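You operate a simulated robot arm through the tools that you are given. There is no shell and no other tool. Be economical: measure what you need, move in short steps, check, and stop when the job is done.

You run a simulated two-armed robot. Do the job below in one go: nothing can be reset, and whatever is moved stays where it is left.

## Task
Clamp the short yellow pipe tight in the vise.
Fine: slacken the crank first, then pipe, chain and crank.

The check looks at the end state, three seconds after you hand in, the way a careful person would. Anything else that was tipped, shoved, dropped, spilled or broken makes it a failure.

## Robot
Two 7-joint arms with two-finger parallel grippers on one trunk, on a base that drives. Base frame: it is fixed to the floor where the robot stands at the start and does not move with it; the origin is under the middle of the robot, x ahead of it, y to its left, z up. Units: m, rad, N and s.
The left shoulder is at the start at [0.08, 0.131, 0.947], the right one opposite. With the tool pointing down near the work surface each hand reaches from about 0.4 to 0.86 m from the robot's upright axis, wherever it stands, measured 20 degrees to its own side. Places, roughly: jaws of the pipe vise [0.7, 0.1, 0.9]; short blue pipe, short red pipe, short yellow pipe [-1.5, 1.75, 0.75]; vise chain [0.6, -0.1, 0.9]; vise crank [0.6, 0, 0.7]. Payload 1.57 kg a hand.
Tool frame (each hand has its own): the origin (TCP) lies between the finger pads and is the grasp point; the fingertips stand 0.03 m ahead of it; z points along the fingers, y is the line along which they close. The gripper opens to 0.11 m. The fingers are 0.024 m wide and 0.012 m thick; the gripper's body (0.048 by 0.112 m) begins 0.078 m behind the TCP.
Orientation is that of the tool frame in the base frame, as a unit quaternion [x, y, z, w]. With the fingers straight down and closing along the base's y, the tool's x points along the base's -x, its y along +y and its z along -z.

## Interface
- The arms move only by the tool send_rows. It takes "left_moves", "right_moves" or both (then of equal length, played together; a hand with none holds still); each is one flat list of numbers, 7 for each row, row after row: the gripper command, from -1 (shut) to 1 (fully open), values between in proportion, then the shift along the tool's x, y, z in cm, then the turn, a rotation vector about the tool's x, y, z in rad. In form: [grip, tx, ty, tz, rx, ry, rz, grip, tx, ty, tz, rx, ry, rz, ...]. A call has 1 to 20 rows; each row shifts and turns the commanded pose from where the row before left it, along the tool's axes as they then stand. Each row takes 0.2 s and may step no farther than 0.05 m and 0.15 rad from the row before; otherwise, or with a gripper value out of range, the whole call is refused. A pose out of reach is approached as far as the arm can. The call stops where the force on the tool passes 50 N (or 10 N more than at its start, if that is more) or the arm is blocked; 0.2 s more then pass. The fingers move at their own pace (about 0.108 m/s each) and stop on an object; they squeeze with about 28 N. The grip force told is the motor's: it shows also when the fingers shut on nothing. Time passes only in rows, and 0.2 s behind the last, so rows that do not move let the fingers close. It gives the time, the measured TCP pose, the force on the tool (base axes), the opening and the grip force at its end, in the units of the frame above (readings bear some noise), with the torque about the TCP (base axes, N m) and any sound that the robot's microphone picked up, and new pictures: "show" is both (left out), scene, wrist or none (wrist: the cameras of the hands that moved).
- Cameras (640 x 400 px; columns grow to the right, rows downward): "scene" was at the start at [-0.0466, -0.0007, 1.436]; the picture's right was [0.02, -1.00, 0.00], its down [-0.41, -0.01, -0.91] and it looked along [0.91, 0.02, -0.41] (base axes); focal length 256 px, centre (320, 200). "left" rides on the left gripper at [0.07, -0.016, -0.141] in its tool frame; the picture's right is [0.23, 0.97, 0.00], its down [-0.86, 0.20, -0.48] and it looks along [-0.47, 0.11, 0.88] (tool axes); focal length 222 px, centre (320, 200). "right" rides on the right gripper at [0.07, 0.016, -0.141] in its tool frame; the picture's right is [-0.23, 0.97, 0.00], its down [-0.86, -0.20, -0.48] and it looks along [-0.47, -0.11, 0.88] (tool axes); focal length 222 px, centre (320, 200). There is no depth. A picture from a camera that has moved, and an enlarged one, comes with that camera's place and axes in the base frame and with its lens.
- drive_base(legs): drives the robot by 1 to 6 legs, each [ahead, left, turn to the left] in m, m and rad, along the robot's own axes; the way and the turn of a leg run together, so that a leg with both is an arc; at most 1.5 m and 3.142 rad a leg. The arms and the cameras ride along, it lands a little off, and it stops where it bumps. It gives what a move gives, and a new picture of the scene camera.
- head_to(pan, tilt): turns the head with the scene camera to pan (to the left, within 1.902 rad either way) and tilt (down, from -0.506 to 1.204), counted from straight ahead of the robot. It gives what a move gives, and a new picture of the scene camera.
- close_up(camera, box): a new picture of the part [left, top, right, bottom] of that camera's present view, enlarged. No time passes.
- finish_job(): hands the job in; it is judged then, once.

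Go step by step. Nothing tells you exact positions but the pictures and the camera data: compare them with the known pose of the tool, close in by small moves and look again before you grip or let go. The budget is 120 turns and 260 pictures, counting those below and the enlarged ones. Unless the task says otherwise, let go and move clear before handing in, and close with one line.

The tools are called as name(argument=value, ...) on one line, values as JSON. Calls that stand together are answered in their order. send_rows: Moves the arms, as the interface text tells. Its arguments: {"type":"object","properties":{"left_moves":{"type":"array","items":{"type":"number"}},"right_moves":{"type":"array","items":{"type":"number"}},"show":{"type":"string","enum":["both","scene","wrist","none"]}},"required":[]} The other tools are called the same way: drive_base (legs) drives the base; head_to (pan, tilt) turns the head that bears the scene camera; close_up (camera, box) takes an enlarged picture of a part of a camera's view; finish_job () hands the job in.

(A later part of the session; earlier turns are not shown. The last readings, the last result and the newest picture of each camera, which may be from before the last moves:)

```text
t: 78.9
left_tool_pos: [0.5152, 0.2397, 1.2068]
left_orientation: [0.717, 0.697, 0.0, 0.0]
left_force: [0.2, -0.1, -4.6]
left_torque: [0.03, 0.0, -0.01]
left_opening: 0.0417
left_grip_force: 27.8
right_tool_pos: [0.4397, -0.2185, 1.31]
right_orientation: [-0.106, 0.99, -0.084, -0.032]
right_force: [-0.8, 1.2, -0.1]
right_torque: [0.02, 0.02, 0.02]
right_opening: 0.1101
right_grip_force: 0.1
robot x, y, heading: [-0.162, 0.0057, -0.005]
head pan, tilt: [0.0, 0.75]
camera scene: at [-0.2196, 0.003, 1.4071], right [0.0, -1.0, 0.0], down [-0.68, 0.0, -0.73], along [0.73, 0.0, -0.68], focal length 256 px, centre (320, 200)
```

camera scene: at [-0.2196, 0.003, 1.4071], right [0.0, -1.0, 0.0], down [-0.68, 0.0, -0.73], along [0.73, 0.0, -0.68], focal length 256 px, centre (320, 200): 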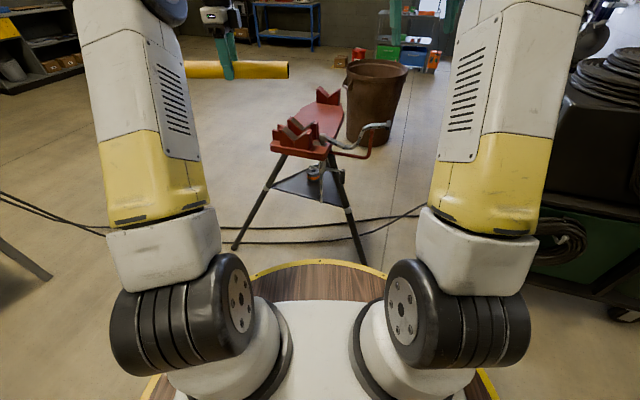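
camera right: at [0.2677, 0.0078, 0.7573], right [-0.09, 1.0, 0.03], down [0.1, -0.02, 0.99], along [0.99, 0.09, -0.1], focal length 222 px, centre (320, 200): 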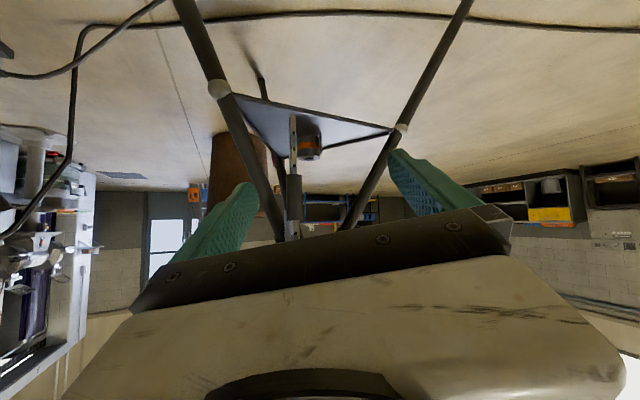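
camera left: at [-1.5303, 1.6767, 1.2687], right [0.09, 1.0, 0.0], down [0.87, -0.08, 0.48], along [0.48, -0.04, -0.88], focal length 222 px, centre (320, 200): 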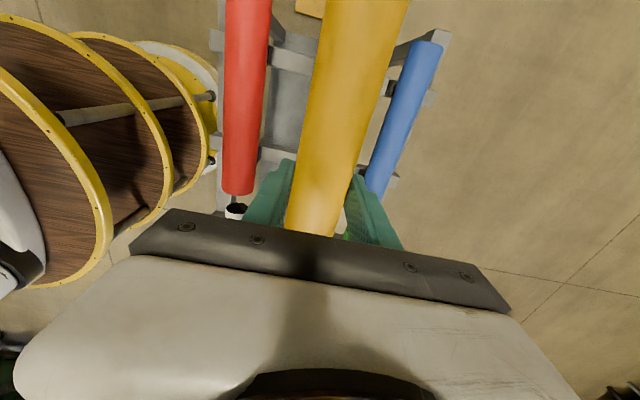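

close_up(camera="scene", box=[260, 80, 360, 160])

close_up(camera="scene", box=[265, 110, 325, 160])

```text
5.00 times, centred on (310, 120) of scene
camera zoom: at [-0.2196, 0.003, 1.4071], right [0.0, -1.0, 0.0], down [-0.68, 0.0, -0.73], along [0.73, 0.0, -0.68], focal length 1279 px, centre (370, 600)
```

zoom: 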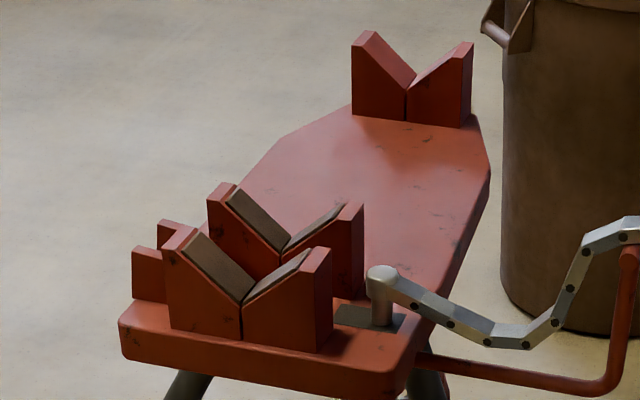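

```text
8.00 times, centred on (295, 135) of scene
camera zoom: at [-0.2196, 0.003, 1.4071], right [0.0, -1.0, 0.0], down [-0.68, 0.0, -0.73], along [0.73, 0.0, -0.68], focal length 2046 px, centre (520, 720)
```

zoom: 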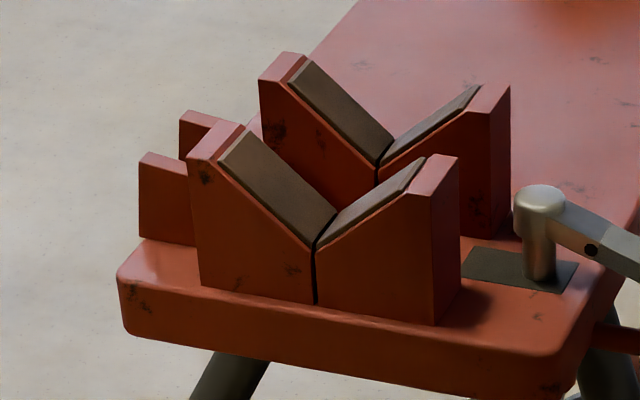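

Vise geometry is confirmed: jaw gap centre ≈ (0.723, 0.085), axis -17.7°, V bottom z ≈ 0.898. I'll drive 0.15 m ahead and turn the pipe to that axis at height.

drive_base(legs=[[0.15, 0, 0]])

send_rows(left_moves=[-1, 0, 0, 0, 0, 0, -0.14, -1, 0, 0, 0, 0, 0, -0.14, -1, 0, 0, 0, 0, 0, -0.14, -1, 0, 0, 0, 0, 0, -0.14, -1, 0, 0, 0, 0, 0, -0.14, -1, 0, 0, 0, 0, 0, -0.14, -1, 0, 0, 0, 0, 0, -0.14, -1, 0, 0, 0, 0, 0, -0.14, -1, 0, 0, 0, 0, 0, -0.14], show="both")

```text
t: 80.3
left_tool_pos: [0.6691, 0.2377, 1.2074]
left_orientation: [0.717, 0.697, 0.001, 0.0]
left_force: [-0.1, -0.5, -4.8]
left_torque: [0.01, -0.03, -0.02]
left_opening: 0.042
left_grip_force: 28.4
right_tool_pos: [0.5904, -0.2186, 1.3099]
right_orientation: [-0.106, 0.99, -0.083, -0.033]
right_force: [-0.8, 0.5, 0.8]
right_torque: [0.02, -0.01, 0.0]
right_opening: 0.11
right_grip_force: 0.1
robot x, y, heading: [-0.0109, 0.0075, -0.008]
head pan, tilt: [0.0, 0.75]
camera scene: at [-0.0679, 0.0024, 1.4071], right [0.0, -1.0, 0.0], down [-0.68, 0.0, -0.73], along [0.73, 0.0, -0.68], focal length 256 px, centre (320, 200)
```

scene: 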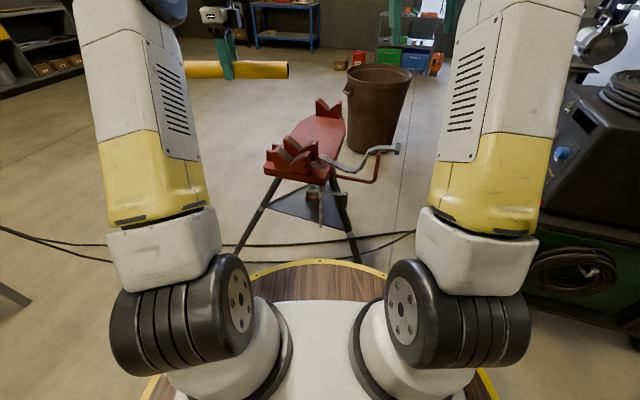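

```text
t: 82.3
left_tool_pos: [0.6686, 0.2384, 1.2078]
left_orientation: [0.167, 0.986, 0.0, 0.001]
left_force: [0.4, 0.1, -4.5]
left_torque: [0.01, 0.0, -0.03]
left_opening: 0.0415
left_grip_force: 27.7
right_tool_pos: [0.5916, -0.2186, 1.3089]
right_orientation: [-0.106, 0.99, -0.083, -0.032]
right_force: [0.7, -0.5, 0.9]
right_torque: [0.0, -0.01, 0.0]
right_opening: 0.1098
right_grip_force: 0.1
robot x, y, heading: [-0.0112, 0.0061, -0.006]
head pan, tilt: [0.0, 0.75]
camera scene: at [-0.0677, 0.0024, 1.4071], right [0.0, -1.0, 0.0], down [-0.68, 0.0, -0.73], along [0.73, 0.0, -0.68], focal length 256 px, centre (320, 200)
camera left: at [0.5971, 0.2462, 1.3487], right [0.11, 0.99, 0.0], down [0.87, -0.09, 0.48], along [0.48, -0.05, -0.88], focal length 222 px, centre (320, 200)
```

scene: 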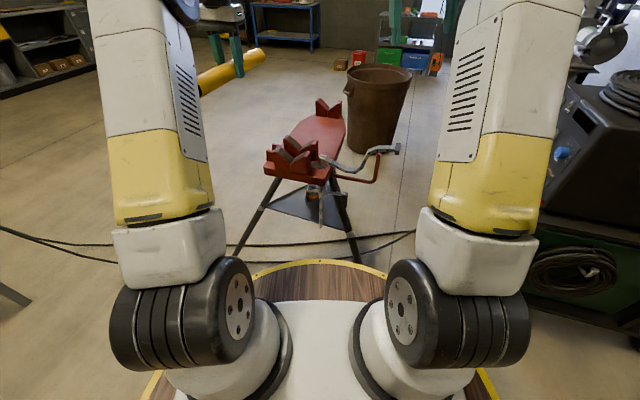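
left: 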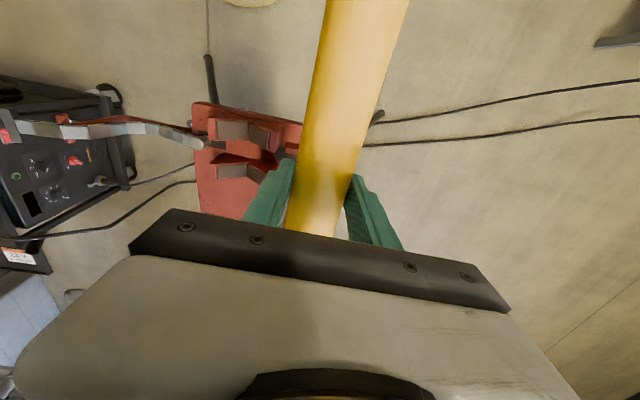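

send_rows(left_moves=[-1, -2.54, -3.17, 0, 0, 0, -0.026, -1, -2.54, -3.17, 0, 0, 0, 0, -1, -2.54, -3.17, 0, 0, 0, 0, -1, -2.54, -3.17, 0, 0, 0, 0, -1, 0, 0, 4, 0, 0, 0, -1, 0, 0, 4, 0, 0, 0, -1, 0, 0, 4, 0, 0, 0, -1, 0, 0, 4, 0, 0, 0, -1, 0, 0, 3.5, 0, 0, 0], show="both")

close_up(camera="scene", box=[230, 90, 380, 200])

```text
t: 84.3
left_tool_pos: [0.7197, 0.0858, 1.0101]
left_orientation: [0.155, 0.988, 0.0, 0.0]
left_force: [-0.3, -0.6, -4.9]
left_torque: [-0.02, 0.0, 0.01]
left_opening: 0.0416
left_grip_force: 28.2
left hand out of reach, approached as far as the arm can: row 4
right_tool_pos: [0.5901, -0.2185, 1.3094]
right_orientation: [-0.105, 0.99, -0.083, -0.033]
right_force: [0.7, -0.1, 0.6]
right_torque: [0.0, 0.0, -0.01]
right_opening: 0.11
right_grip_force: 0.1
robot x, y, heading: [-0.0133, 0.0033, -0.005]
head pan, tilt: [0.0, 0.75]
camera scene: at [-0.0679, 0.0023, 1.4071], right [0.0, -1.0, 0.0], down [-0.68, 0.0, -0.73], along [0.73, 0.0, -0.68], focal length 256 px, centre (320, 200)
camera left: at [0.6487, 0.0916, 1.1515], right [0.08, 1.0, 0.0], down [0.88, -0.07, 0.48], along [0.48, -0.04, -0.88], focal length 222 px, centre (320, 200)
```

scene: 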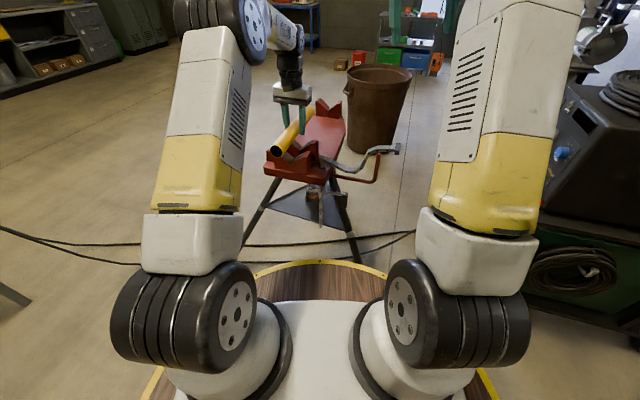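
left: 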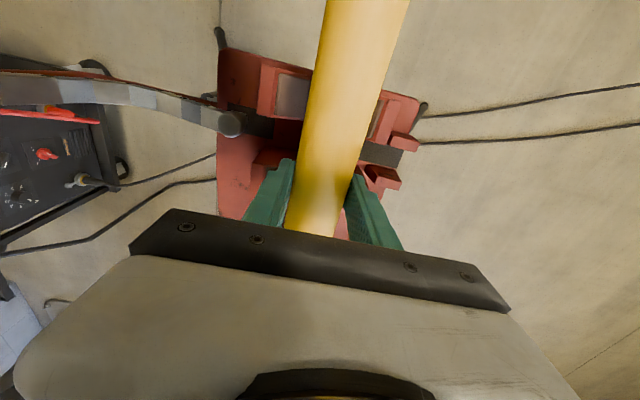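

```text
3.64 times, centred on (305, 145) of scene
camera zoom: at [-0.0679, 0.0023, 1.4071], right [0.0, -1.0, 0.0], down [-0.68, 0.0, -0.73], along [0.73, 0.0, -0.68], focal length 930 px, centre (374, 400)
```

zoom: 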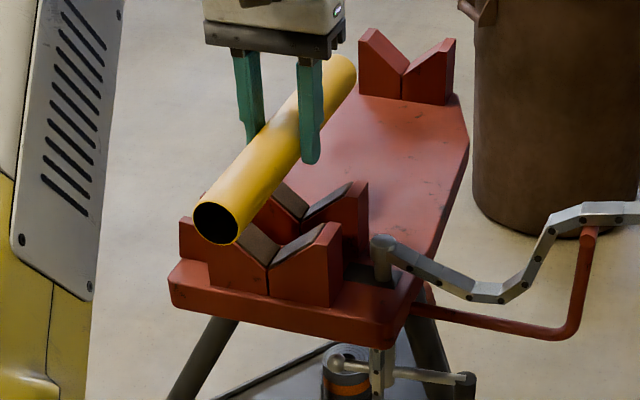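

close_up(camera="left", box=[200, 40, 440, 190])

```text
2.67 times, centred on (320, 115) of left
camera zoom: at [0.6487, 0.0916, 1.1515], right [0.08, 1.0, 0.0], down [0.88, -0.07, 0.48], along [0.48, -0.04, -0.88], focal length 592 px, centre (320, 427)
```

zoom: 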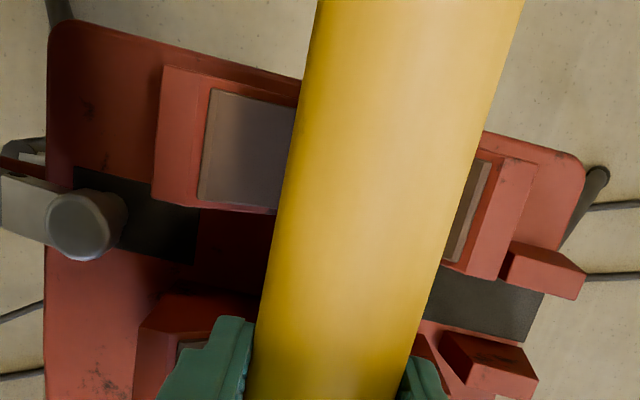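

The pipe sits over the V's axis and the fingers line up with the gap between the jaws. I'll lower it.

send_rows(left_moves=[-1, 0, 0, 3, 0, 0, 0, -1, 0, 0, 2.2, 0, 0, 0], show="none")

close_up(camera="scene", box=[230, 90, 380, 200])

close_up(camera="left", box=[200, 40, 440, 240])

```text
t: 84.9
left_tool_pos: [0.7213, 0.0841, 0.9588]
left_orientation: [0.155, 0.988, -0.001, 0.0]
left_force: [0.4, 1.0, -5.1]
left_torque: [0.02, -0.02, -0.02]
left_opening: 0.0419
left_grip_force: 28.0
right_tool_pos: [0.5906, -0.2175, 1.3094]
right_orientation: [-0.106, 0.99, -0.083, -0.033]
right_force: [0.6, 0.9, 0.7]
right_torque: [0.02, 0.01, 0.01]
right_opening: 0.11
right_grip_force: 0.2
robot x, y, heading: [-0.0135, 0.0017, -0.003]
head pan, tilt: [0.0, 0.75]
```

```text
3.64 times, centred on (305, 145) of scene
camera zoom: at [-0.0679, 0.0023, 1.4071], right [0.0, -1.0, 0.0], down [-0.68, 0.0, -0.73], along [0.73, 0.0, -0.68], focal length 930 px, centre (374, 400)
```

zoom: 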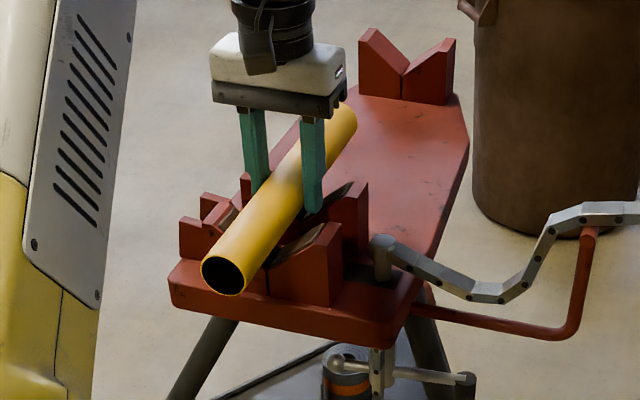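

```text
2.00 times, centred on (320, 140) of left
camera zoom: at [0.6492, 0.0916, 1.0994], right [0.08, 1.0, 0.0], down [0.87, -0.07, 0.48], along [0.48, -0.04, -0.88], focal length 444 px, centre (320, 320)
```

zoom: 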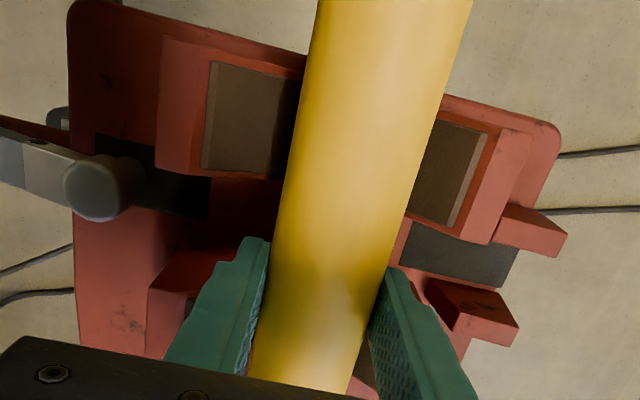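

send_rows(left_moves=[-1, 0.5, 0.1, 0, 0, 0, 0, -1, 0, 0, 0.8, 0, 0, 0, -1, 0, 0, 0.5, 0, 0, 0, -1, 0, 0, 0.4, 0, 0, 0, -1, 0, 0, 0.3, 0, 0, 0], show="none")

close_up(camera="scene", box=[230, 90, 380, 200])

```text
t: 86.1
left_tool_pos: [0.7154, 0.0836, 0.9423]
left_orientation: [0.157, 0.988, -0.001, 0.002]
left_force: [-4.9, -12.9, 24.9]
left_torque: [0.0, 0.12, 0.25]
left_opening: 0.0419
left_grip_force: 27.5
right_tool_pos: [0.5892, -0.2204, 1.3103]
right_orientation: [-0.104, 0.991, -0.083, -0.031]
right_force: [0.4, 0.0, -0.8]
right_torque: [-0.01, -0.02, -0.01]
right_opening: 0.1101
right_grip_force: 0.0
robot x, y, heading: [-0.0079, 0.0047, -0.001]
head pan, tilt: [0.0, 0.75]
```

```text
3.64 times, centred on (305, 145) of scene
camera zoom: at [-0.0692, 0.0016, 1.407], right [0.0, -1.0, 0.0], down [-0.68, 0.0, -0.73], along [0.73, 0.0, -0.68], focal length 930 px, centre (374, 400)
```

zoom: 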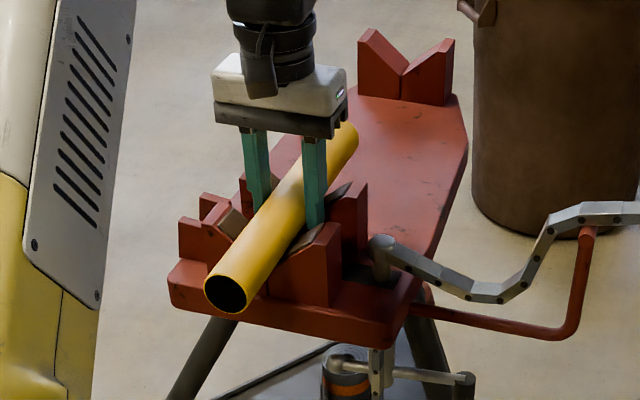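

Contact, with more on the left pad. I'll shift 2.5 mm to the right and settle it a little more.

send_rows(left_moves=[-1, 0, -0.25, 0, 0, 0, 0, -1, 0, 0, 0, 0, 0, 0], show="none")

```text
t: 86.7
left_tool_pos: [0.7146, 0.0837, 0.9398]
left_orientation: [0.157, 0.988, 0.0, 0.002]
left_force: [4.8, -16.0, 25.3]
left_torque: [0.0, 0.07, 0.05]
left_opening: 0.0422
left_grip_force: 28.0
right_tool_pos: [0.5894, -0.2202, 1.3096]
right_orientation: [-0.105, 0.99, -0.083, -0.033]
right_force: [-0.8, -0.7, 0.2]
right_torque: [0.02, 0.0, 0.0]
right_opening: 0.1098
right_grip_force: 0.1
robot x, y, heading: [-0.0129, 0.0037, -0.006]
head pan, tilt: [0.0, 0.75]
```

send_rows(left_moves=[-1, 0, -0.2, 0, 0, 0, 0, -1, 0, 0, 0, 0, 0, 0], show="none")

close_up(camera="scene", box=[265, 110, 340, 170])

close_up(camera="left", box=[200, 40, 440, 240])

```text
t: 87.3
left_tool_pos: [0.7137, 0.0828, 0.94]
left_orientation: [0.156, 0.988, 0.0, 0.001]
left_force: [8.8, -11.5, 21.7]
left_torque: [-0.15, -0.35, -0.22]
left_opening: 0.0418
left_grip_force: 28.0
right_tool_pos: [0.5894, -0.2203, 1.3089]
right_orientation: [-0.106, 0.99, -0.083, -0.033]
right_force: [-0.5, 0.8, -0.4]
right_torque: [-0.04, -0.02, -0.02]
right_opening: 0.11
right_grip_force: 0.0
robot x, y, heading: [-0.012, 0.0065, -0.006]
head pan, tilt: [0.0, 0.75]
```

```text
6.67 times, centred on (302, 140) of scene
camera zoom: at [-0.0682, 0.0017, 1.407], right [0.0, -1.0, 0.0], down [-0.68, 0.0, -0.73], along [0.73, 0.0, -0.68], focal length 1705 px, centre (437, 600)
```

zoom: 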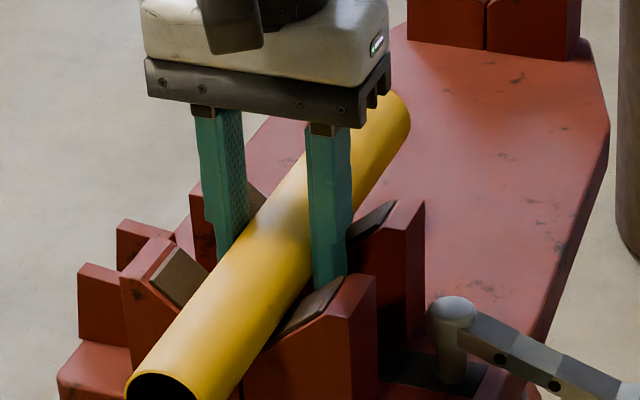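

```text
2.00 times, centred on (320, 140) of left
camera zoom: at [0.6427, 0.0892, 1.0805], right [0.08, 1.0, 0.0], down [0.87, -0.07, 0.48], along [0.48, -0.04, -0.88], focal length 444 px, centre (320, 320)
```

zoom: 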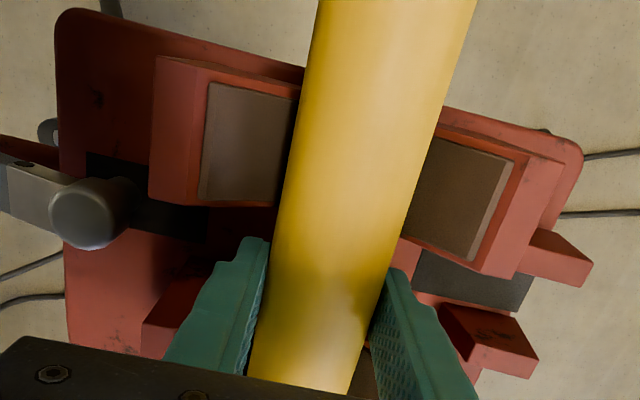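

The pipe no longer shifts, so it is seated in the V. I'll ease the push-down, release and rise.

send_rows(left_moves=[-1, 0, 0.2, -0.3, 0, 0, 0, -0.1, 0, 0, 0, 0, 0, 0, 0.1, 0, 0, 0, 0, 0, 0, 0.1, 0, 0, 0, 0, 0, 0, 0.1, 0, 0, -1, 0, 0, 0, 0.1, 0, 0, -2, 0, 0, 0, 0.1, 0, 0, -3, 0, 0, 0, 0.1, 0, 0, -4, 0, 0, 0, 0.1, 0, 0, -4, 0, 0, 0], show="both")

close_up(camera="scene", box=[230, 90, 380, 200])

```text
t: 89.3
left_tool_pos: [0.7149, 0.0856, 1.0821]
left_orientation: [0.155, 0.988, 0.0, -0.001]
left_force: [0.2, -0.1, 0.1]
left_torque: [-0.03, -0.02, 0.03]
left_opening: 0.0606
left_grip_force: 0.0
right_tool_pos: [0.589, -0.22, 1.3084]
right_orientation: [-0.106, 0.99, -0.083, -0.032]
right_force: [0.4, 0.0, -0.2]
right_torque: [-0.03, 0.02, 0.01]
right_opening: 0.1098
right_grip_force: 0.0
robot x, y, heading: [-0.0144, 0.0033, -0.002]
head pan, tilt: [0.0, 0.75]
camera scene: at [-0.0677, 0.0023, 1.4071], right [0.0, -1.0, 0.0], down [-0.68, 0.0, -0.73], along [0.73, 0.0, -0.68], focal length 256 px, centre (320, 200)
camera left: at [0.6443, 0.092, 1.2236], right [0.08, 1.0, 0.0], down [0.88, -0.07, 0.48], along [0.48, -0.04, -0.88], focal length 222 px, centre (320, 200)
```

scene: 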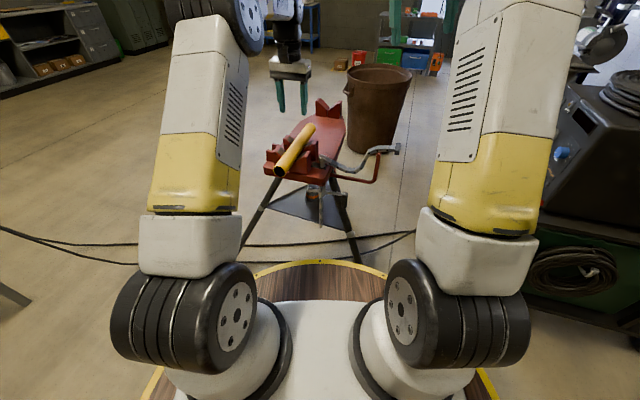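
left: 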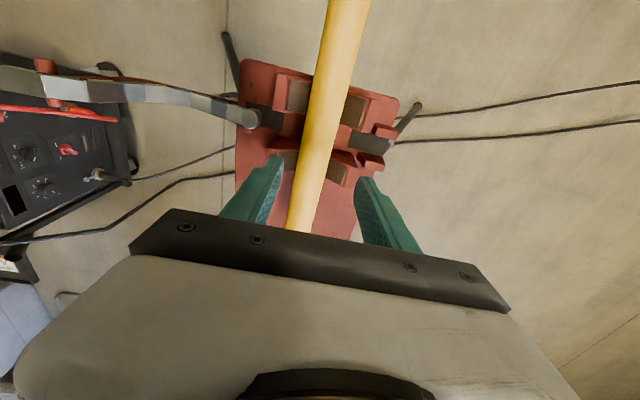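

```text
3.64 times, centred on (305, 145) of scene
camera zoom: at [-0.0677, 0.0023, 1.4071], right [0.0, -1.0, 0.0], down [-0.68, 0.0, -0.73], along [0.73, 0.0, -0.68], focal length 930 px, centre (374, 400)
```

zoom: 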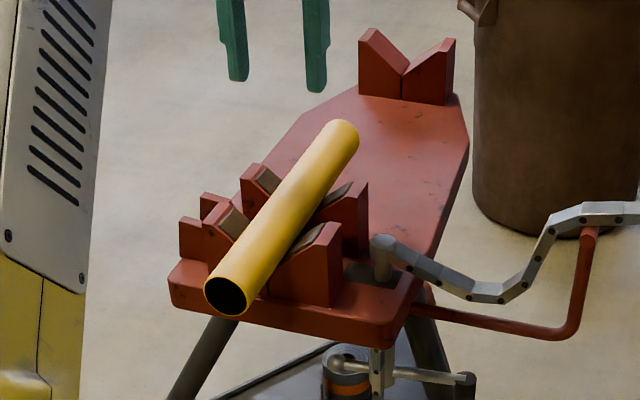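

The pipe lies in both V jaws. Next is the chain; I'll look closely at it and at the notch on the left.

close_up(camera="scene", box=[315, 125, 415, 195])

close_up(camera="scene", box=[260, 125, 330, 180])

close_up(camera="left", box=[230, 50, 430, 190])

close_up(camera="left", box=[0, 40, 270, 140])

```text
5.71 times, centred on (365, 160) of scene
camera zoom: at [-0.0677, 0.0023, 1.4071], right [0.0, -1.0, 0.0], down [-0.68, 0.0, -0.73], along [0.73, 0.0, -0.68], focal length 1462 px, centre (63, 429)
```

zoom: 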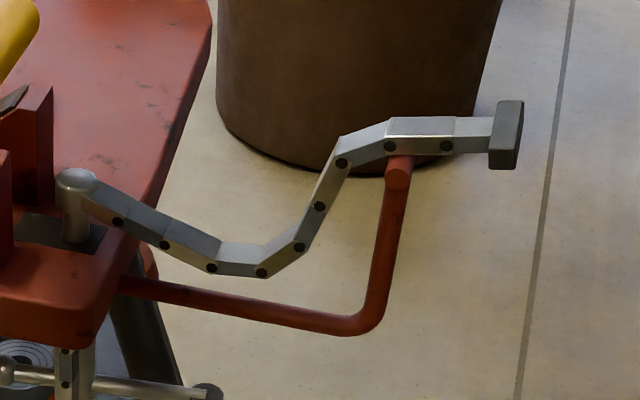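

```text
7.27 times, centred on (295, 152) of scene
camera zoom: at [-0.0677, 0.0023, 1.4071], right [0.0, -1.0, 0.0], down [-0.68, 0.0, -0.73], along [0.73, 0.0, -0.68], focal length 1860 px, centre (502, 546)
```

zoom: 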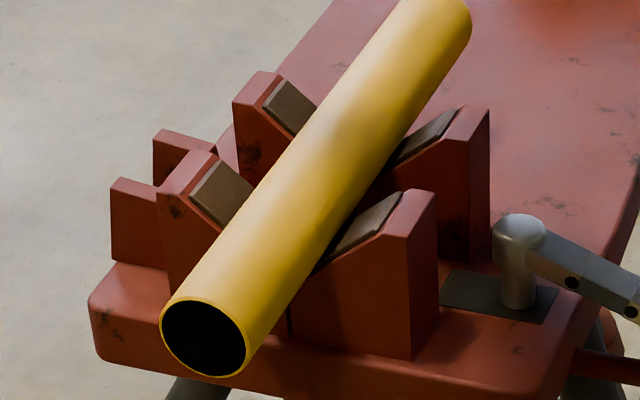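

```text
2.86 times, centred on (330, 120) of left
camera zoom: at [0.6443, 0.092, 1.2236], right [0.08, 1.0, 0.0], down [0.88, -0.07, 0.48], along [0.48, -0.04, -0.88], focal length 635 px, centre (291, 429)
```

zoom: 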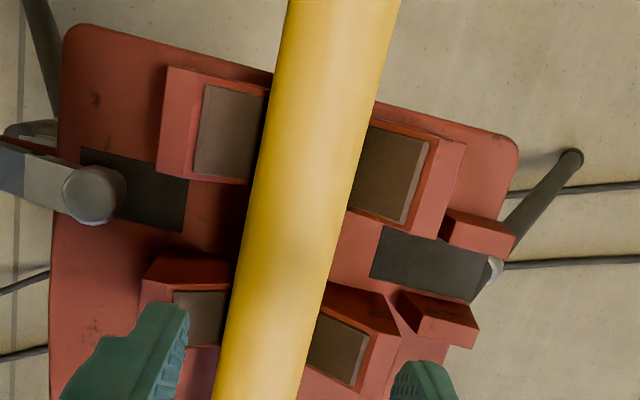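

```text
2.37 times, centred on (135, 90) of left
camera zoom: at [0.6443, 0.092, 1.2236], right [0.08, 1.0, 0.0], down [0.88, -0.07, 0.48], along [0.48, -0.04, -0.88], focal length 526 px, centre (758, 461)
```

zoom: 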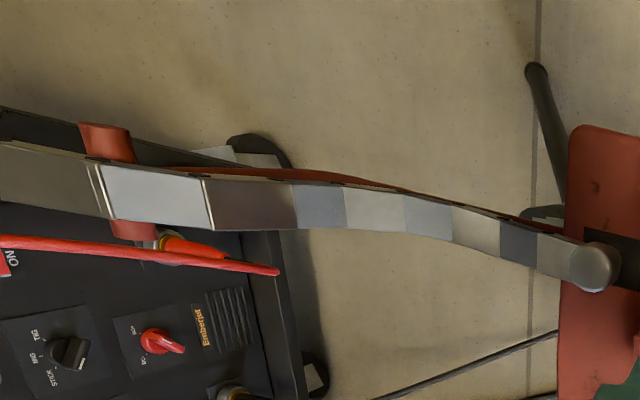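

The ears form a slot about 3 cm wide near (0.74, 0.16), top z ≈ 0.92. I'll move the left hand aside and use its camera to look at the slot from the left.

send_rows(left_moves=[0.1, 0, 0, -3, 0, 0, 0, 0.1, 3.25, 3.58, 0, 0, 0, 0, 0.1, 3.25, 3.58, 0, 0, 0, 0, 0.1, 3.25, 3.58, 0, 0, 0, 0, 0.1, 3.25, 3.58, 0, 0, 0, 0, 0.1, 3.25, 3.58, 0, 0, 0.1, 0.1, 0, 0, 4, 0, 0, 0.14, 0.1, 0, 0, 4, 0, 0, 0.14, 0.1, 0, 0, 4, 0, 0, 0.14], show="wrist")

```text
refused: moves must hold 7 numbers for each row
```

send_rows(left_moves=[0.1, 0, 0, -3, 0, 0, 0, 0.1, 3.25, 3.58, 0, 0, 0, 0, 0.1, 3.25, 3.58, 0, 0, 0, 0, 0.1, 3.25, 3.58, 0, 0, 0, 0, 0.1, 3.25, 3.58, 0, 0, 0, 0, 0.1, 3.25, 3.58, 0, 0, 0, 0.1, 0.1, 0, 0, 4, 0, 0, 0.14, 0.1, 0, 0, 4, 0, 0, 0.14, 0.1, 0, 0, 4, 0, 0, 0.14], show="wrist")

close_up(camera="left", box=[140, 40, 360, 200])

```text
t: 91.3
left_tool_pos: [0.615, 0.3043, 0.9911]
left_orientation: [0.405, 0.914, 0.0, -0.001]
left_force: [0.1, 0.4, -0.2]
left_torque: [-0.02, 0.0, -0.04]
left_opening: 0.0605
left_grip_force: 0.1
right_tool_pos: [0.5895, -0.2193, 1.3081]
right_orientation: [-0.105, 0.99, -0.082, -0.032]
right_force: [-0.4, -0.3, 1.2]
right_torque: [-0.02, 0.01, -0.01]
right_opening: 0.1099
right_grip_force: 0.1
robot x, y, heading: [-0.0086, 0.0066, -0.002]
head pan, tilt: [0.0, 0.75]
camera left: at [0.556, 0.3455, 1.1323], right [0.57, 0.82, 0.0], down [0.72, -0.5, 0.48], along [0.39, -0.27, -0.88], focal length 222 px, centre (320, 200)
```

left: 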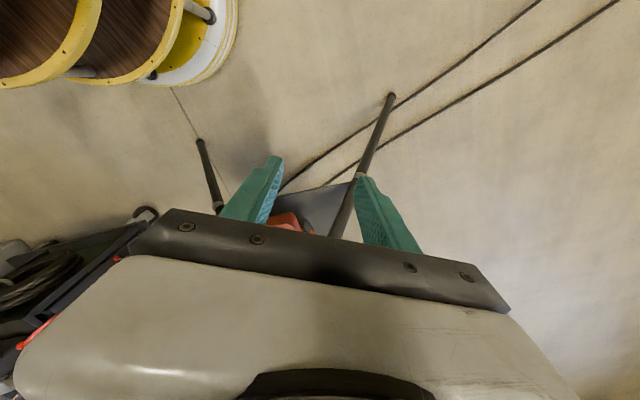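

```text
2.50 times, centred on (250, 120) of left
camera zoom: at [0.556, 0.3455, 1.1323], right [0.57, 0.82, 0.0], down [0.72, -0.5, 0.48], along [0.39, -0.27, -0.88], focal length 555 px, centre (495, 400)
```

zoom: 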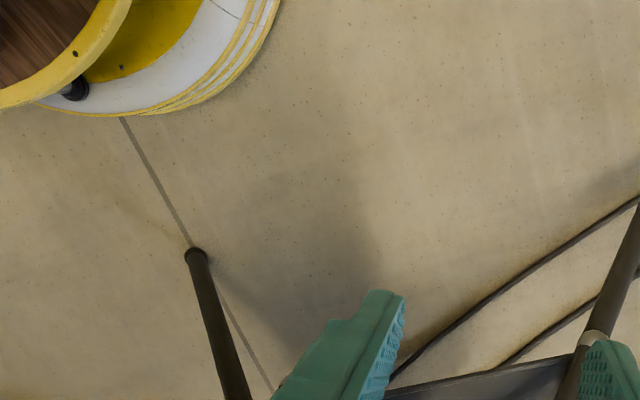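

send_rows(left_moves=[0.1, 1, 0, -3, 0, -0.15, 0, 0.1, 1, 0, -3, 0, -0.15, 0, 0.1, 0, 0, -3, 0, -0.15, 0, 0.1, 0, 0, -3, 0, -0.15, 0, 0.1, 0, 0, 0, 0, -0.15, 0], show="wrist")

close_up(camera="left", box=[220, 60, 420, 220])

```text
t: 92.5
left_tool_pos: [0.5835, 0.3396, 1.1059]
left_orientation: [0.376, 0.851, -0.148, 0.336]
left_force: [0.1, -0.3, 0.9]
left_torque: [0.03, -0.02, -0.03]
left_opening: 0.0604
left_grip_force: 0.1
right_tool_pos: [0.5905, -0.2181, 1.3089]
right_orientation: [-0.106, 0.99, -0.083, -0.033]
right_force: [0.1, -0.4, 0.2]
right_torque: [0.01, 0.02, -0.01]
right_opening: 0.11
right_grip_force: 0.1
robot x, y, heading: [-0.0139, 0.0036, -0.005]
head pan, tilt: [0.0, 0.75]
camera left: at [0.4731, 0.4379, 1.162], right [0.61, 0.78, -0.15], down [0.35, -0.09, 0.93], along [0.71, -0.62, -0.32], focal length 222 px, centre (320, 200)
```

left: 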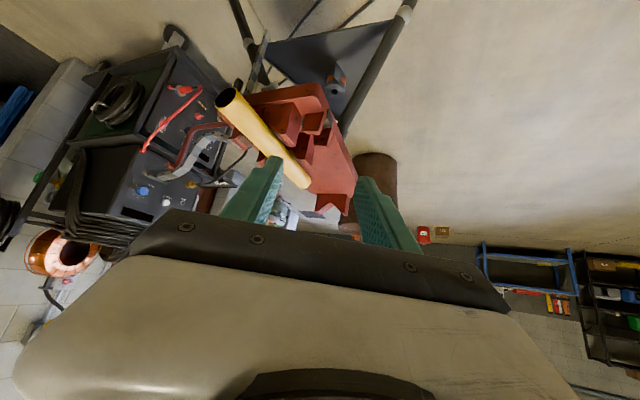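

```text
2.50 times, centred on (320, 140) of left
camera zoom: at [0.4731, 0.4379, 1.162], right [0.61, 0.78, -0.15], down [0.35, -0.09, 0.93], along [0.71, -0.62, -0.32], focal length 555 px, centre (320, 350)
```

zoom: 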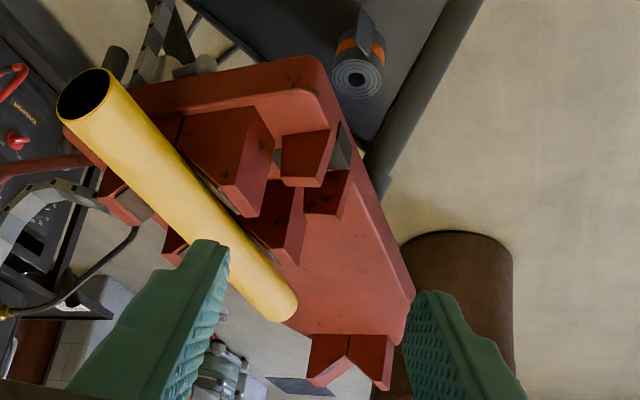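

close_up(camera="left", box=[290, 95, 370, 155])

```text
6.67 times, centred on (330, 125) of left
camera zoom: at [0.4731, 0.4379, 1.162], right [0.61, 0.78, -0.15], down [0.35, -0.09, 0.93], along [0.71, -0.62, -0.32], focal length 1481 px, centre (253, 700)
```

zoom: 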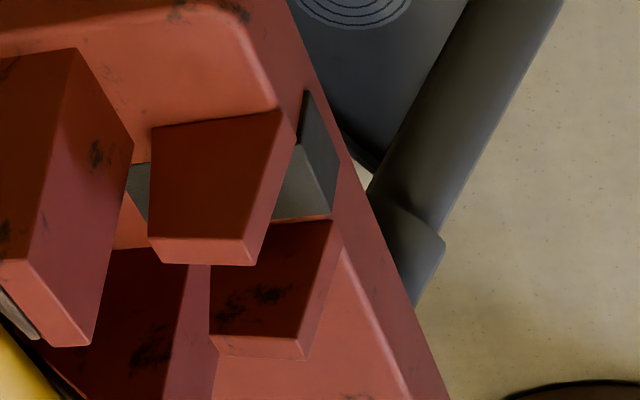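

The ears form a plain slot with a channel between them, so the T-bar must end up behind their outer faces. I'll first bring the right hand over the T-bar at (0.62, -0.24, 0.99), squared so it closes along the pipe axis, and check with its camera.

send_rows(right_moves=[0.6, 0, 0, 0, -0.079, -0.04, 0, 0.6, 0, 0, 0, -0.079, -0.04, 0, 0.6, 0, -1, 1, 0, 0, -0.149, 0.6, 0, -1, 1, 0, 0, -0.149, 0.6, 0, -1, 1, 0, 0, -0.149, 0.6, 0, -1, 1, 0, 0, -0.149, 0.6, 0, 0, 1, 0, 0, -0.149, 0.6, 0, 0, 1, 0, 0, -0.149, 0.6, 0, 0, 1, 0, 0, -0.149], show="both")

```text
t: 94.5
left_tool_pos: [0.5846, 0.3391, 1.1065]
left_orientation: [0.376, 0.851, -0.148, 0.335]
left_force: [0.6, -0.3, 0.2]
left_torque: [0.0, -0.03, 0.01]
left_opening: 0.0605
left_grip_force: 0.1
right_tool_pos: [0.6061, -0.255, 1.24]
right_orientation: [-0.588, 0.809, 0.001, -0.002]
right_force: [0.6, 0.0, -0.4]
right_torque: [-0.01, 0.03, 0.03]
right_opening: 0.088
right_grip_force: 0.1
robot x, y, heading: [-0.0125, 0.0039, 0.001]
head pan, tilt: [0.0, 0.75]
camera scene: at [-0.068, 0.0024, 1.4071], right [0.0, -1.0, 0.0], down [-0.68, 0.0, -0.73], along [0.73, 0.0, -0.68], focal length 256 px, centre (320, 200)
camera right: at [0.5699, -0.3147, 1.3811], right [-0.86, 0.52, 0.0], down [0.45, 0.75, 0.48], along [0.25, 0.41, -0.88], focal length 222 px, centre (320, 200)
```

scene: 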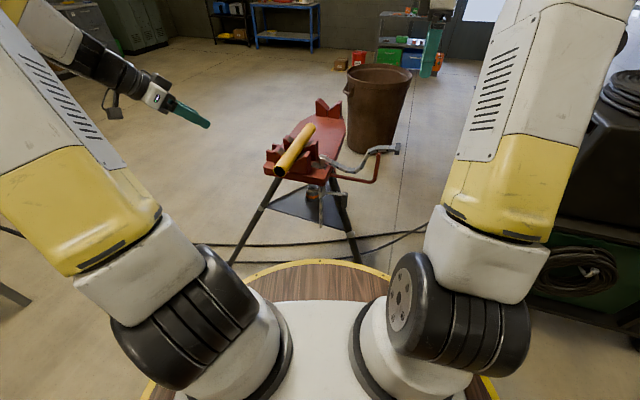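
right: 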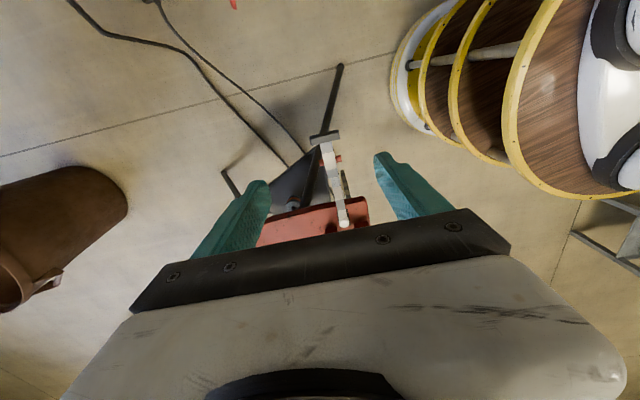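

send_rows(right_moves=[0.6, 0.5, 0, 4.6, 0, 0, 0, 0.6, 0.5, 0, 4.6, 0, 0, 0, 0.6, 0.5, 0, 4.6, 0, 0, 0, 0.6, 0.4, 0, 4.6, 0, 0, 0, 0.6, 0, 0, 0, 0, -0.13, 0, 0.6, 0, 0, 0, 0, -0.13, 0, 0.6, 0, 0, 0, 0, -0.13, 0, 0.6, 0, 0, 0, 0, -0.13, 0], show="wrist")

close_up(camera="right", box=[200, 40, 440, 240])

close_up(camera="scene", box=[300, 90, 450, 200])

```text
t: 96.3
left_tool_pos: [0.5839, 0.3403, 1.1059]
left_orientation: [0.376, 0.851, -0.148, 0.334]
left_force: [-0.6, -0.1, 0.6]
left_torque: [0.02, 0.01, 0.02]
left_opening: 0.0604
left_grip_force: 0.0
right_tool_pos: [0.6006, -0.2718, 1.0555]
right_orientation: [-0.568, 0.782, 0.151, 0.207]
right_force: [-0.3, 0.3, -0.6]
right_torque: [-0.03, 0.02, 0.02]
right_opening: 0.0879
right_grip_force: 0.0
robot x, y, heading: [-0.0146, 0.0028, -0.003]
head pan, tilt: [0.0, 0.75]
camera right: at [0.545, -0.3911, 1.1446], right [-0.86, 0.49, 0.11], down [0.35, 0.42, 0.84], along [0.36, 0.77, -0.53], focal length 222 px, centre (320, 200)
```

right: 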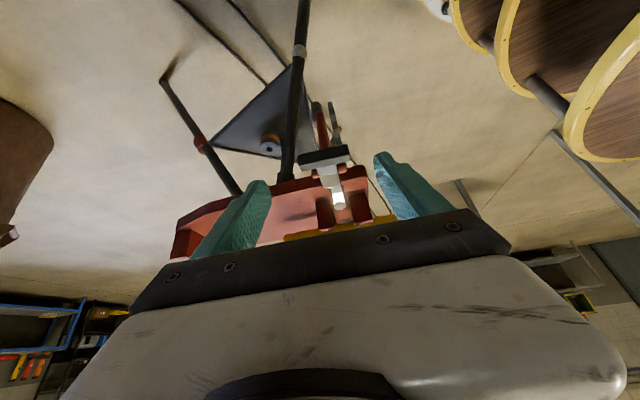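

```text
2.00 times, centred on (320, 140) of right
camera zoom: at [0.545, -0.3911, 1.1446], right [-0.86, 0.49, 0.11], down [0.35, 0.42, 0.84], along [0.36, 0.77, -0.53], focal length 444 px, centre (320, 320)
```

zoom: 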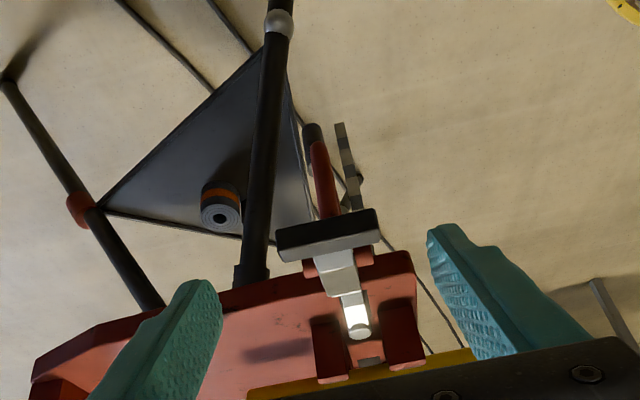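

```text
3.64 times, centred on (375, 145) of scene
camera zoom: at [-0.0679, 0.0026, 1.4071], right [0.0, -1.0, 0.0], down [-0.68, 0.0, -0.73], along [0.73, 0.0, -0.68], focal length 930 px, centre (120, 400)
```

zoom: 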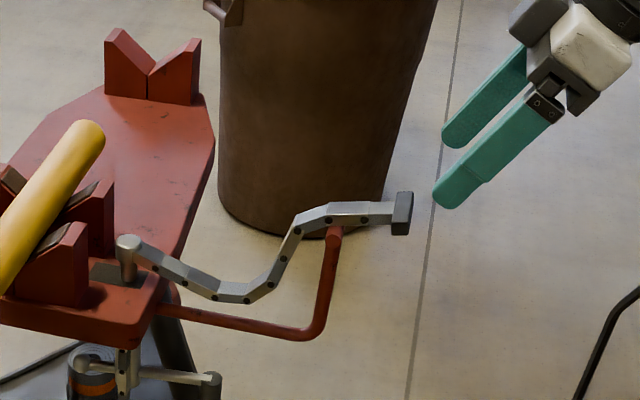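

The T-bar is centred on the tool's path. I'll advance 8 cm along the fingers and close on its ends.

send_rows(right_moves=[0.6, 0, 0.2, 3, 0, 0, 0, 0.6, 0, 0, 3, 0, 0, 0, 0.6, 0, 0, 2, 0, 0, 0, -1, 0, 0, 0, 0, 0, 0, -1, 0, 0, 0, 0, 0, 0, -1, 0, 0, 0, 0, 0, 0], show="wrist")

close_up(camera="right", box=[200, 40, 440, 240])

close_up(camera="scene", box=[300, 90, 450, 200])

```text
t: 97.7
left_tool_pos: [0.5836, 0.3395, 1.106]
left_orientation: [0.377, 0.851, -0.149, 0.335]
left_force: [0.0, 0.0, -0.8]
left_torque: [0.02, 0.01, -0.02]
left_opening: 0.0604
left_grip_force: 0.1
right_tool_pos: [0.6083, -0.2333, 0.9853]
right_orientation: [-0.568, 0.782, 0.153, 0.206]
right_force: [-16.9, 3.2, -0.7]
right_torque: [-0.16, 0.21, 0.3]
right_opening: 0.0517
right_grip_force: 44.5
robot x, y, heading: [-0.0123, 0.0056, -0.009]
head pan, tilt: [0.0, 0.75]
camera right: at [0.5538, -0.3526, 1.0747], right [-0.87, 0.49, 0.12], down [0.35, 0.42, 0.84], along [0.36, 0.77, -0.53], focal length 222 px, centre (320, 200)
```

right: 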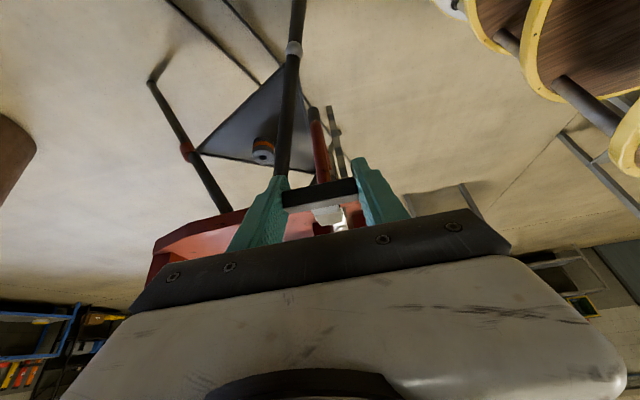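

```text
2.00 times, centred on (320, 140) of right
camera zoom: at [0.5538, -0.3526, 1.0747], right [-0.87, 0.49, 0.12], down [0.35, 0.42, 0.84], along [0.36, 0.77, -0.53], focal length 444 px, centre (320, 320)
```

zoom: 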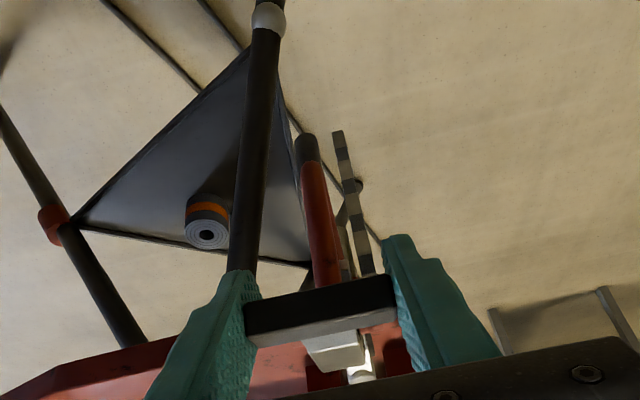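

```text
3.64 times, centred on (375, 145) of scene
camera zoom: at [-0.0688, 0.0025, 1.407], right [0.0, -1.0, 0.0], down [-0.68, 0.0, -0.73], along [0.73, 0.0, -0.68], focal length 930 px, centre (120, 400)
```

zoom: 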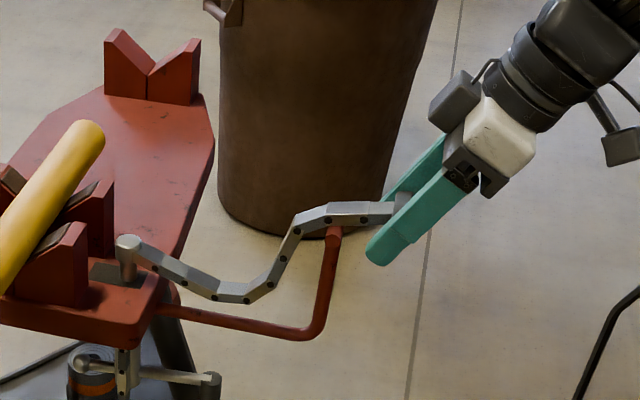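

T-bar gripped (52 mm). I'll lift it off the hook and over towards the pipe in an arc within the chain's length, tilting the tool so the chain end rolls over the top, while the left hand backs away.

send_rows(right_moves=[-1, -1.62, 0.2, -0.8, 0, 0.1, 0, -1, -2.6, 0, -2.12, 0, 0.1, 0, -1, -2.37, 0, -2.37, 0, 0.1, 0, -1, -3.1, 0, -2.37, 0, 0.1, 0, -1, -3.29, 0, -2.11, 0, 0.12, 0, -1, -4, 0, -2, 0, 0.1, 0, -1, -3.88, 0, -1.38, 0, 0.1, 0], left_moves=[0.1, 0, 0, -4, 0, 0, 0, 0.1, 0, 0, -4, 0, 0, 0, 0.1, 0, 0, -4, 0, 0, 0, 0.1, 0, 0, -4, 0, 0, 0, 0.1, 0, 0, -4, 0, 0, 0, 0.1, 0, 0, -4, 0, 0, 0, 0.1, 0, 0, -4, 0, 0, 0], show="scene")

close_up(camera="scene", box=[240, 60, 420, 180])

```text
t: 99.3
left_tool_pos: [0.4563, 0.4802, 1.3109]
left_orientation: [0.377, 0.85, -0.149, 0.335]
left_force: [0.5, -0.8, 1.2]
left_torque: [0.02, -0.03, 0.03]
left_opening: 0.0604
left_grip_force: 0.1
right_tool_pos: [0.6621, -0.069, 1.1482]
right_orientation: [-0.583, 0.806, -0.06, -0.08]
right_force: [-1.0, -5.2, 14.9]
right_torque: [-0.16, -0.3, 0.69]
right_opening: 0.0517
right_grip_force: 45.1
robot x, y, heading: [-0.0126, 0.0081, -0.005]
head pan, tilt: [0.0, 0.75]
camera scene: at [-0.0687, 0.0016, 1.407], right [-0.01, -1.0, 0.0], down [-0.68, 0.0, -0.73], along [0.73, 0.0, -0.68], focal length 256 px, centre (320, 200)
```

scene: 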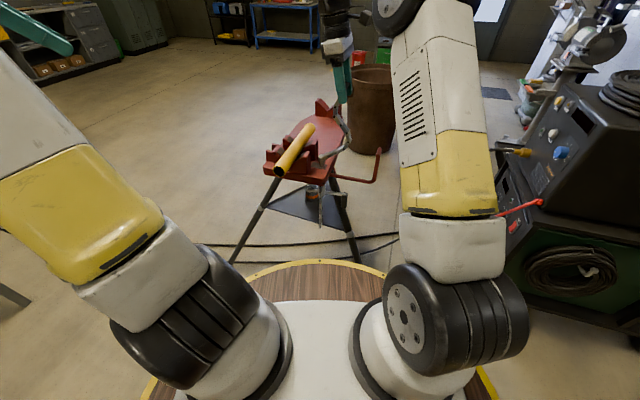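

```text
3.33 times, centred on (330, 120) of scene
camera zoom: at [-0.0687, 0.0016, 1.407], right [-0.01, -1.0, 0.0], down [-0.68, 0.0, -0.73], along [0.73, 0.0, -0.68], focal length 853 px, centre (287, 467)
```

zoom: 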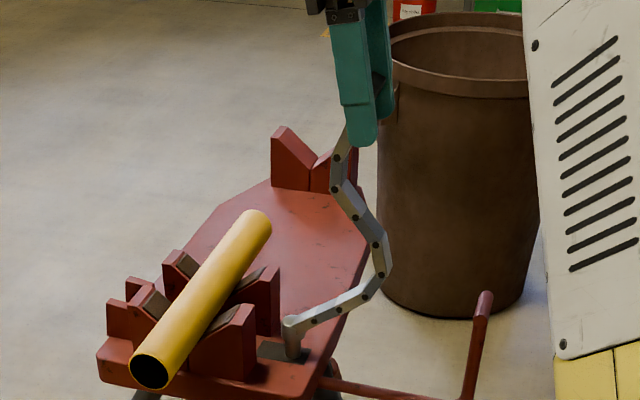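

The chain rolls over nicely with its end upright. I'll carry on across the pipe.

send_rows(right_moves=[-1, -3.92, 0, -0.78, 0, 0.1, 0, -1, -4.12, 0, -0.21, 0, 0.1, 0, -1, -4.08, 0, -0.62, 0, 0.1, 0, -1, -4.23, 0, -0.58, 0, 0, 0, -1, -4.23, 0, -0.58, 0, 0, 0, -1, -4.47, 0, -0.14, 0, 0, 0], show="scene")

close_up(camera="scene", box=[240, 60, 420, 180])

```text
t: 99.9
left_tool_pos: [0.4553, 0.4794, 1.3101]
left_orientation: [0.376, 0.851, -0.147, 0.335]
left_force: [-0.2, -0.4, 0.1]
left_torque: [0.03, 0.04, -0.01]
left_opening: 0.0604
left_grip_force: 0.0
right_tool_pos: [0.6857, 0.001, 1.1406]
right_orientation: [-0.576, 0.798, -0.1, -0.144]
right_force: [-8.5, 5.2, 0.8]
right_torque: [0.38, -0.79, 0.05]
right_opening: 0.0517
right_grip_force: 44.9
right hand out of reach, approached as far as the arm can: row 2, 3
robot x, y, heading: [-0.0112, 0.0043, -0.003]
head pan, tilt: [0.0, 0.75]
stopped in row 3 (right hand): the force on the tool passed its limit at 112 N (the readings are from after the stop); the commanded pose is now the measured one
camera scene: at [-0.0686, 0.0022, 1.407], right [0.0, -1.0, 0.0], down [-0.68, 0.0, -0.73], along [0.73, 0.0, -0.68], focal length 256 px, centre (320, 200)
```

scene: 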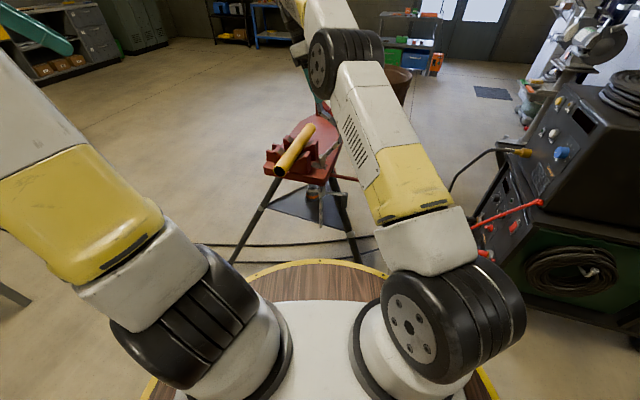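

```text
3.33 times, centred on (330, 120) of scene
camera zoom: at [-0.0686, 0.0022, 1.407], right [0.0, -1.0, 0.0], down [-0.68, 0.0, -0.73], along [0.73, 0.0, -0.68], focal length 853 px, centre (287, 467)
```

zoom: 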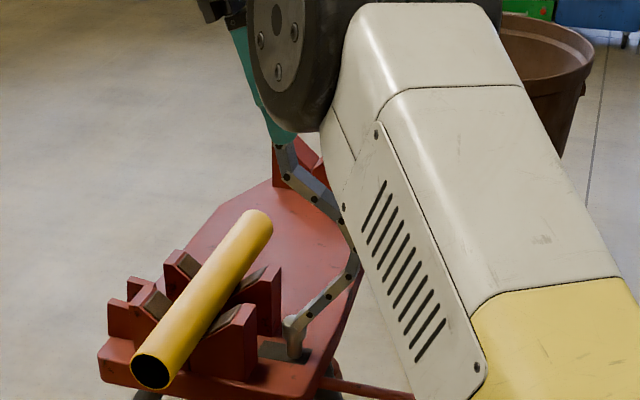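

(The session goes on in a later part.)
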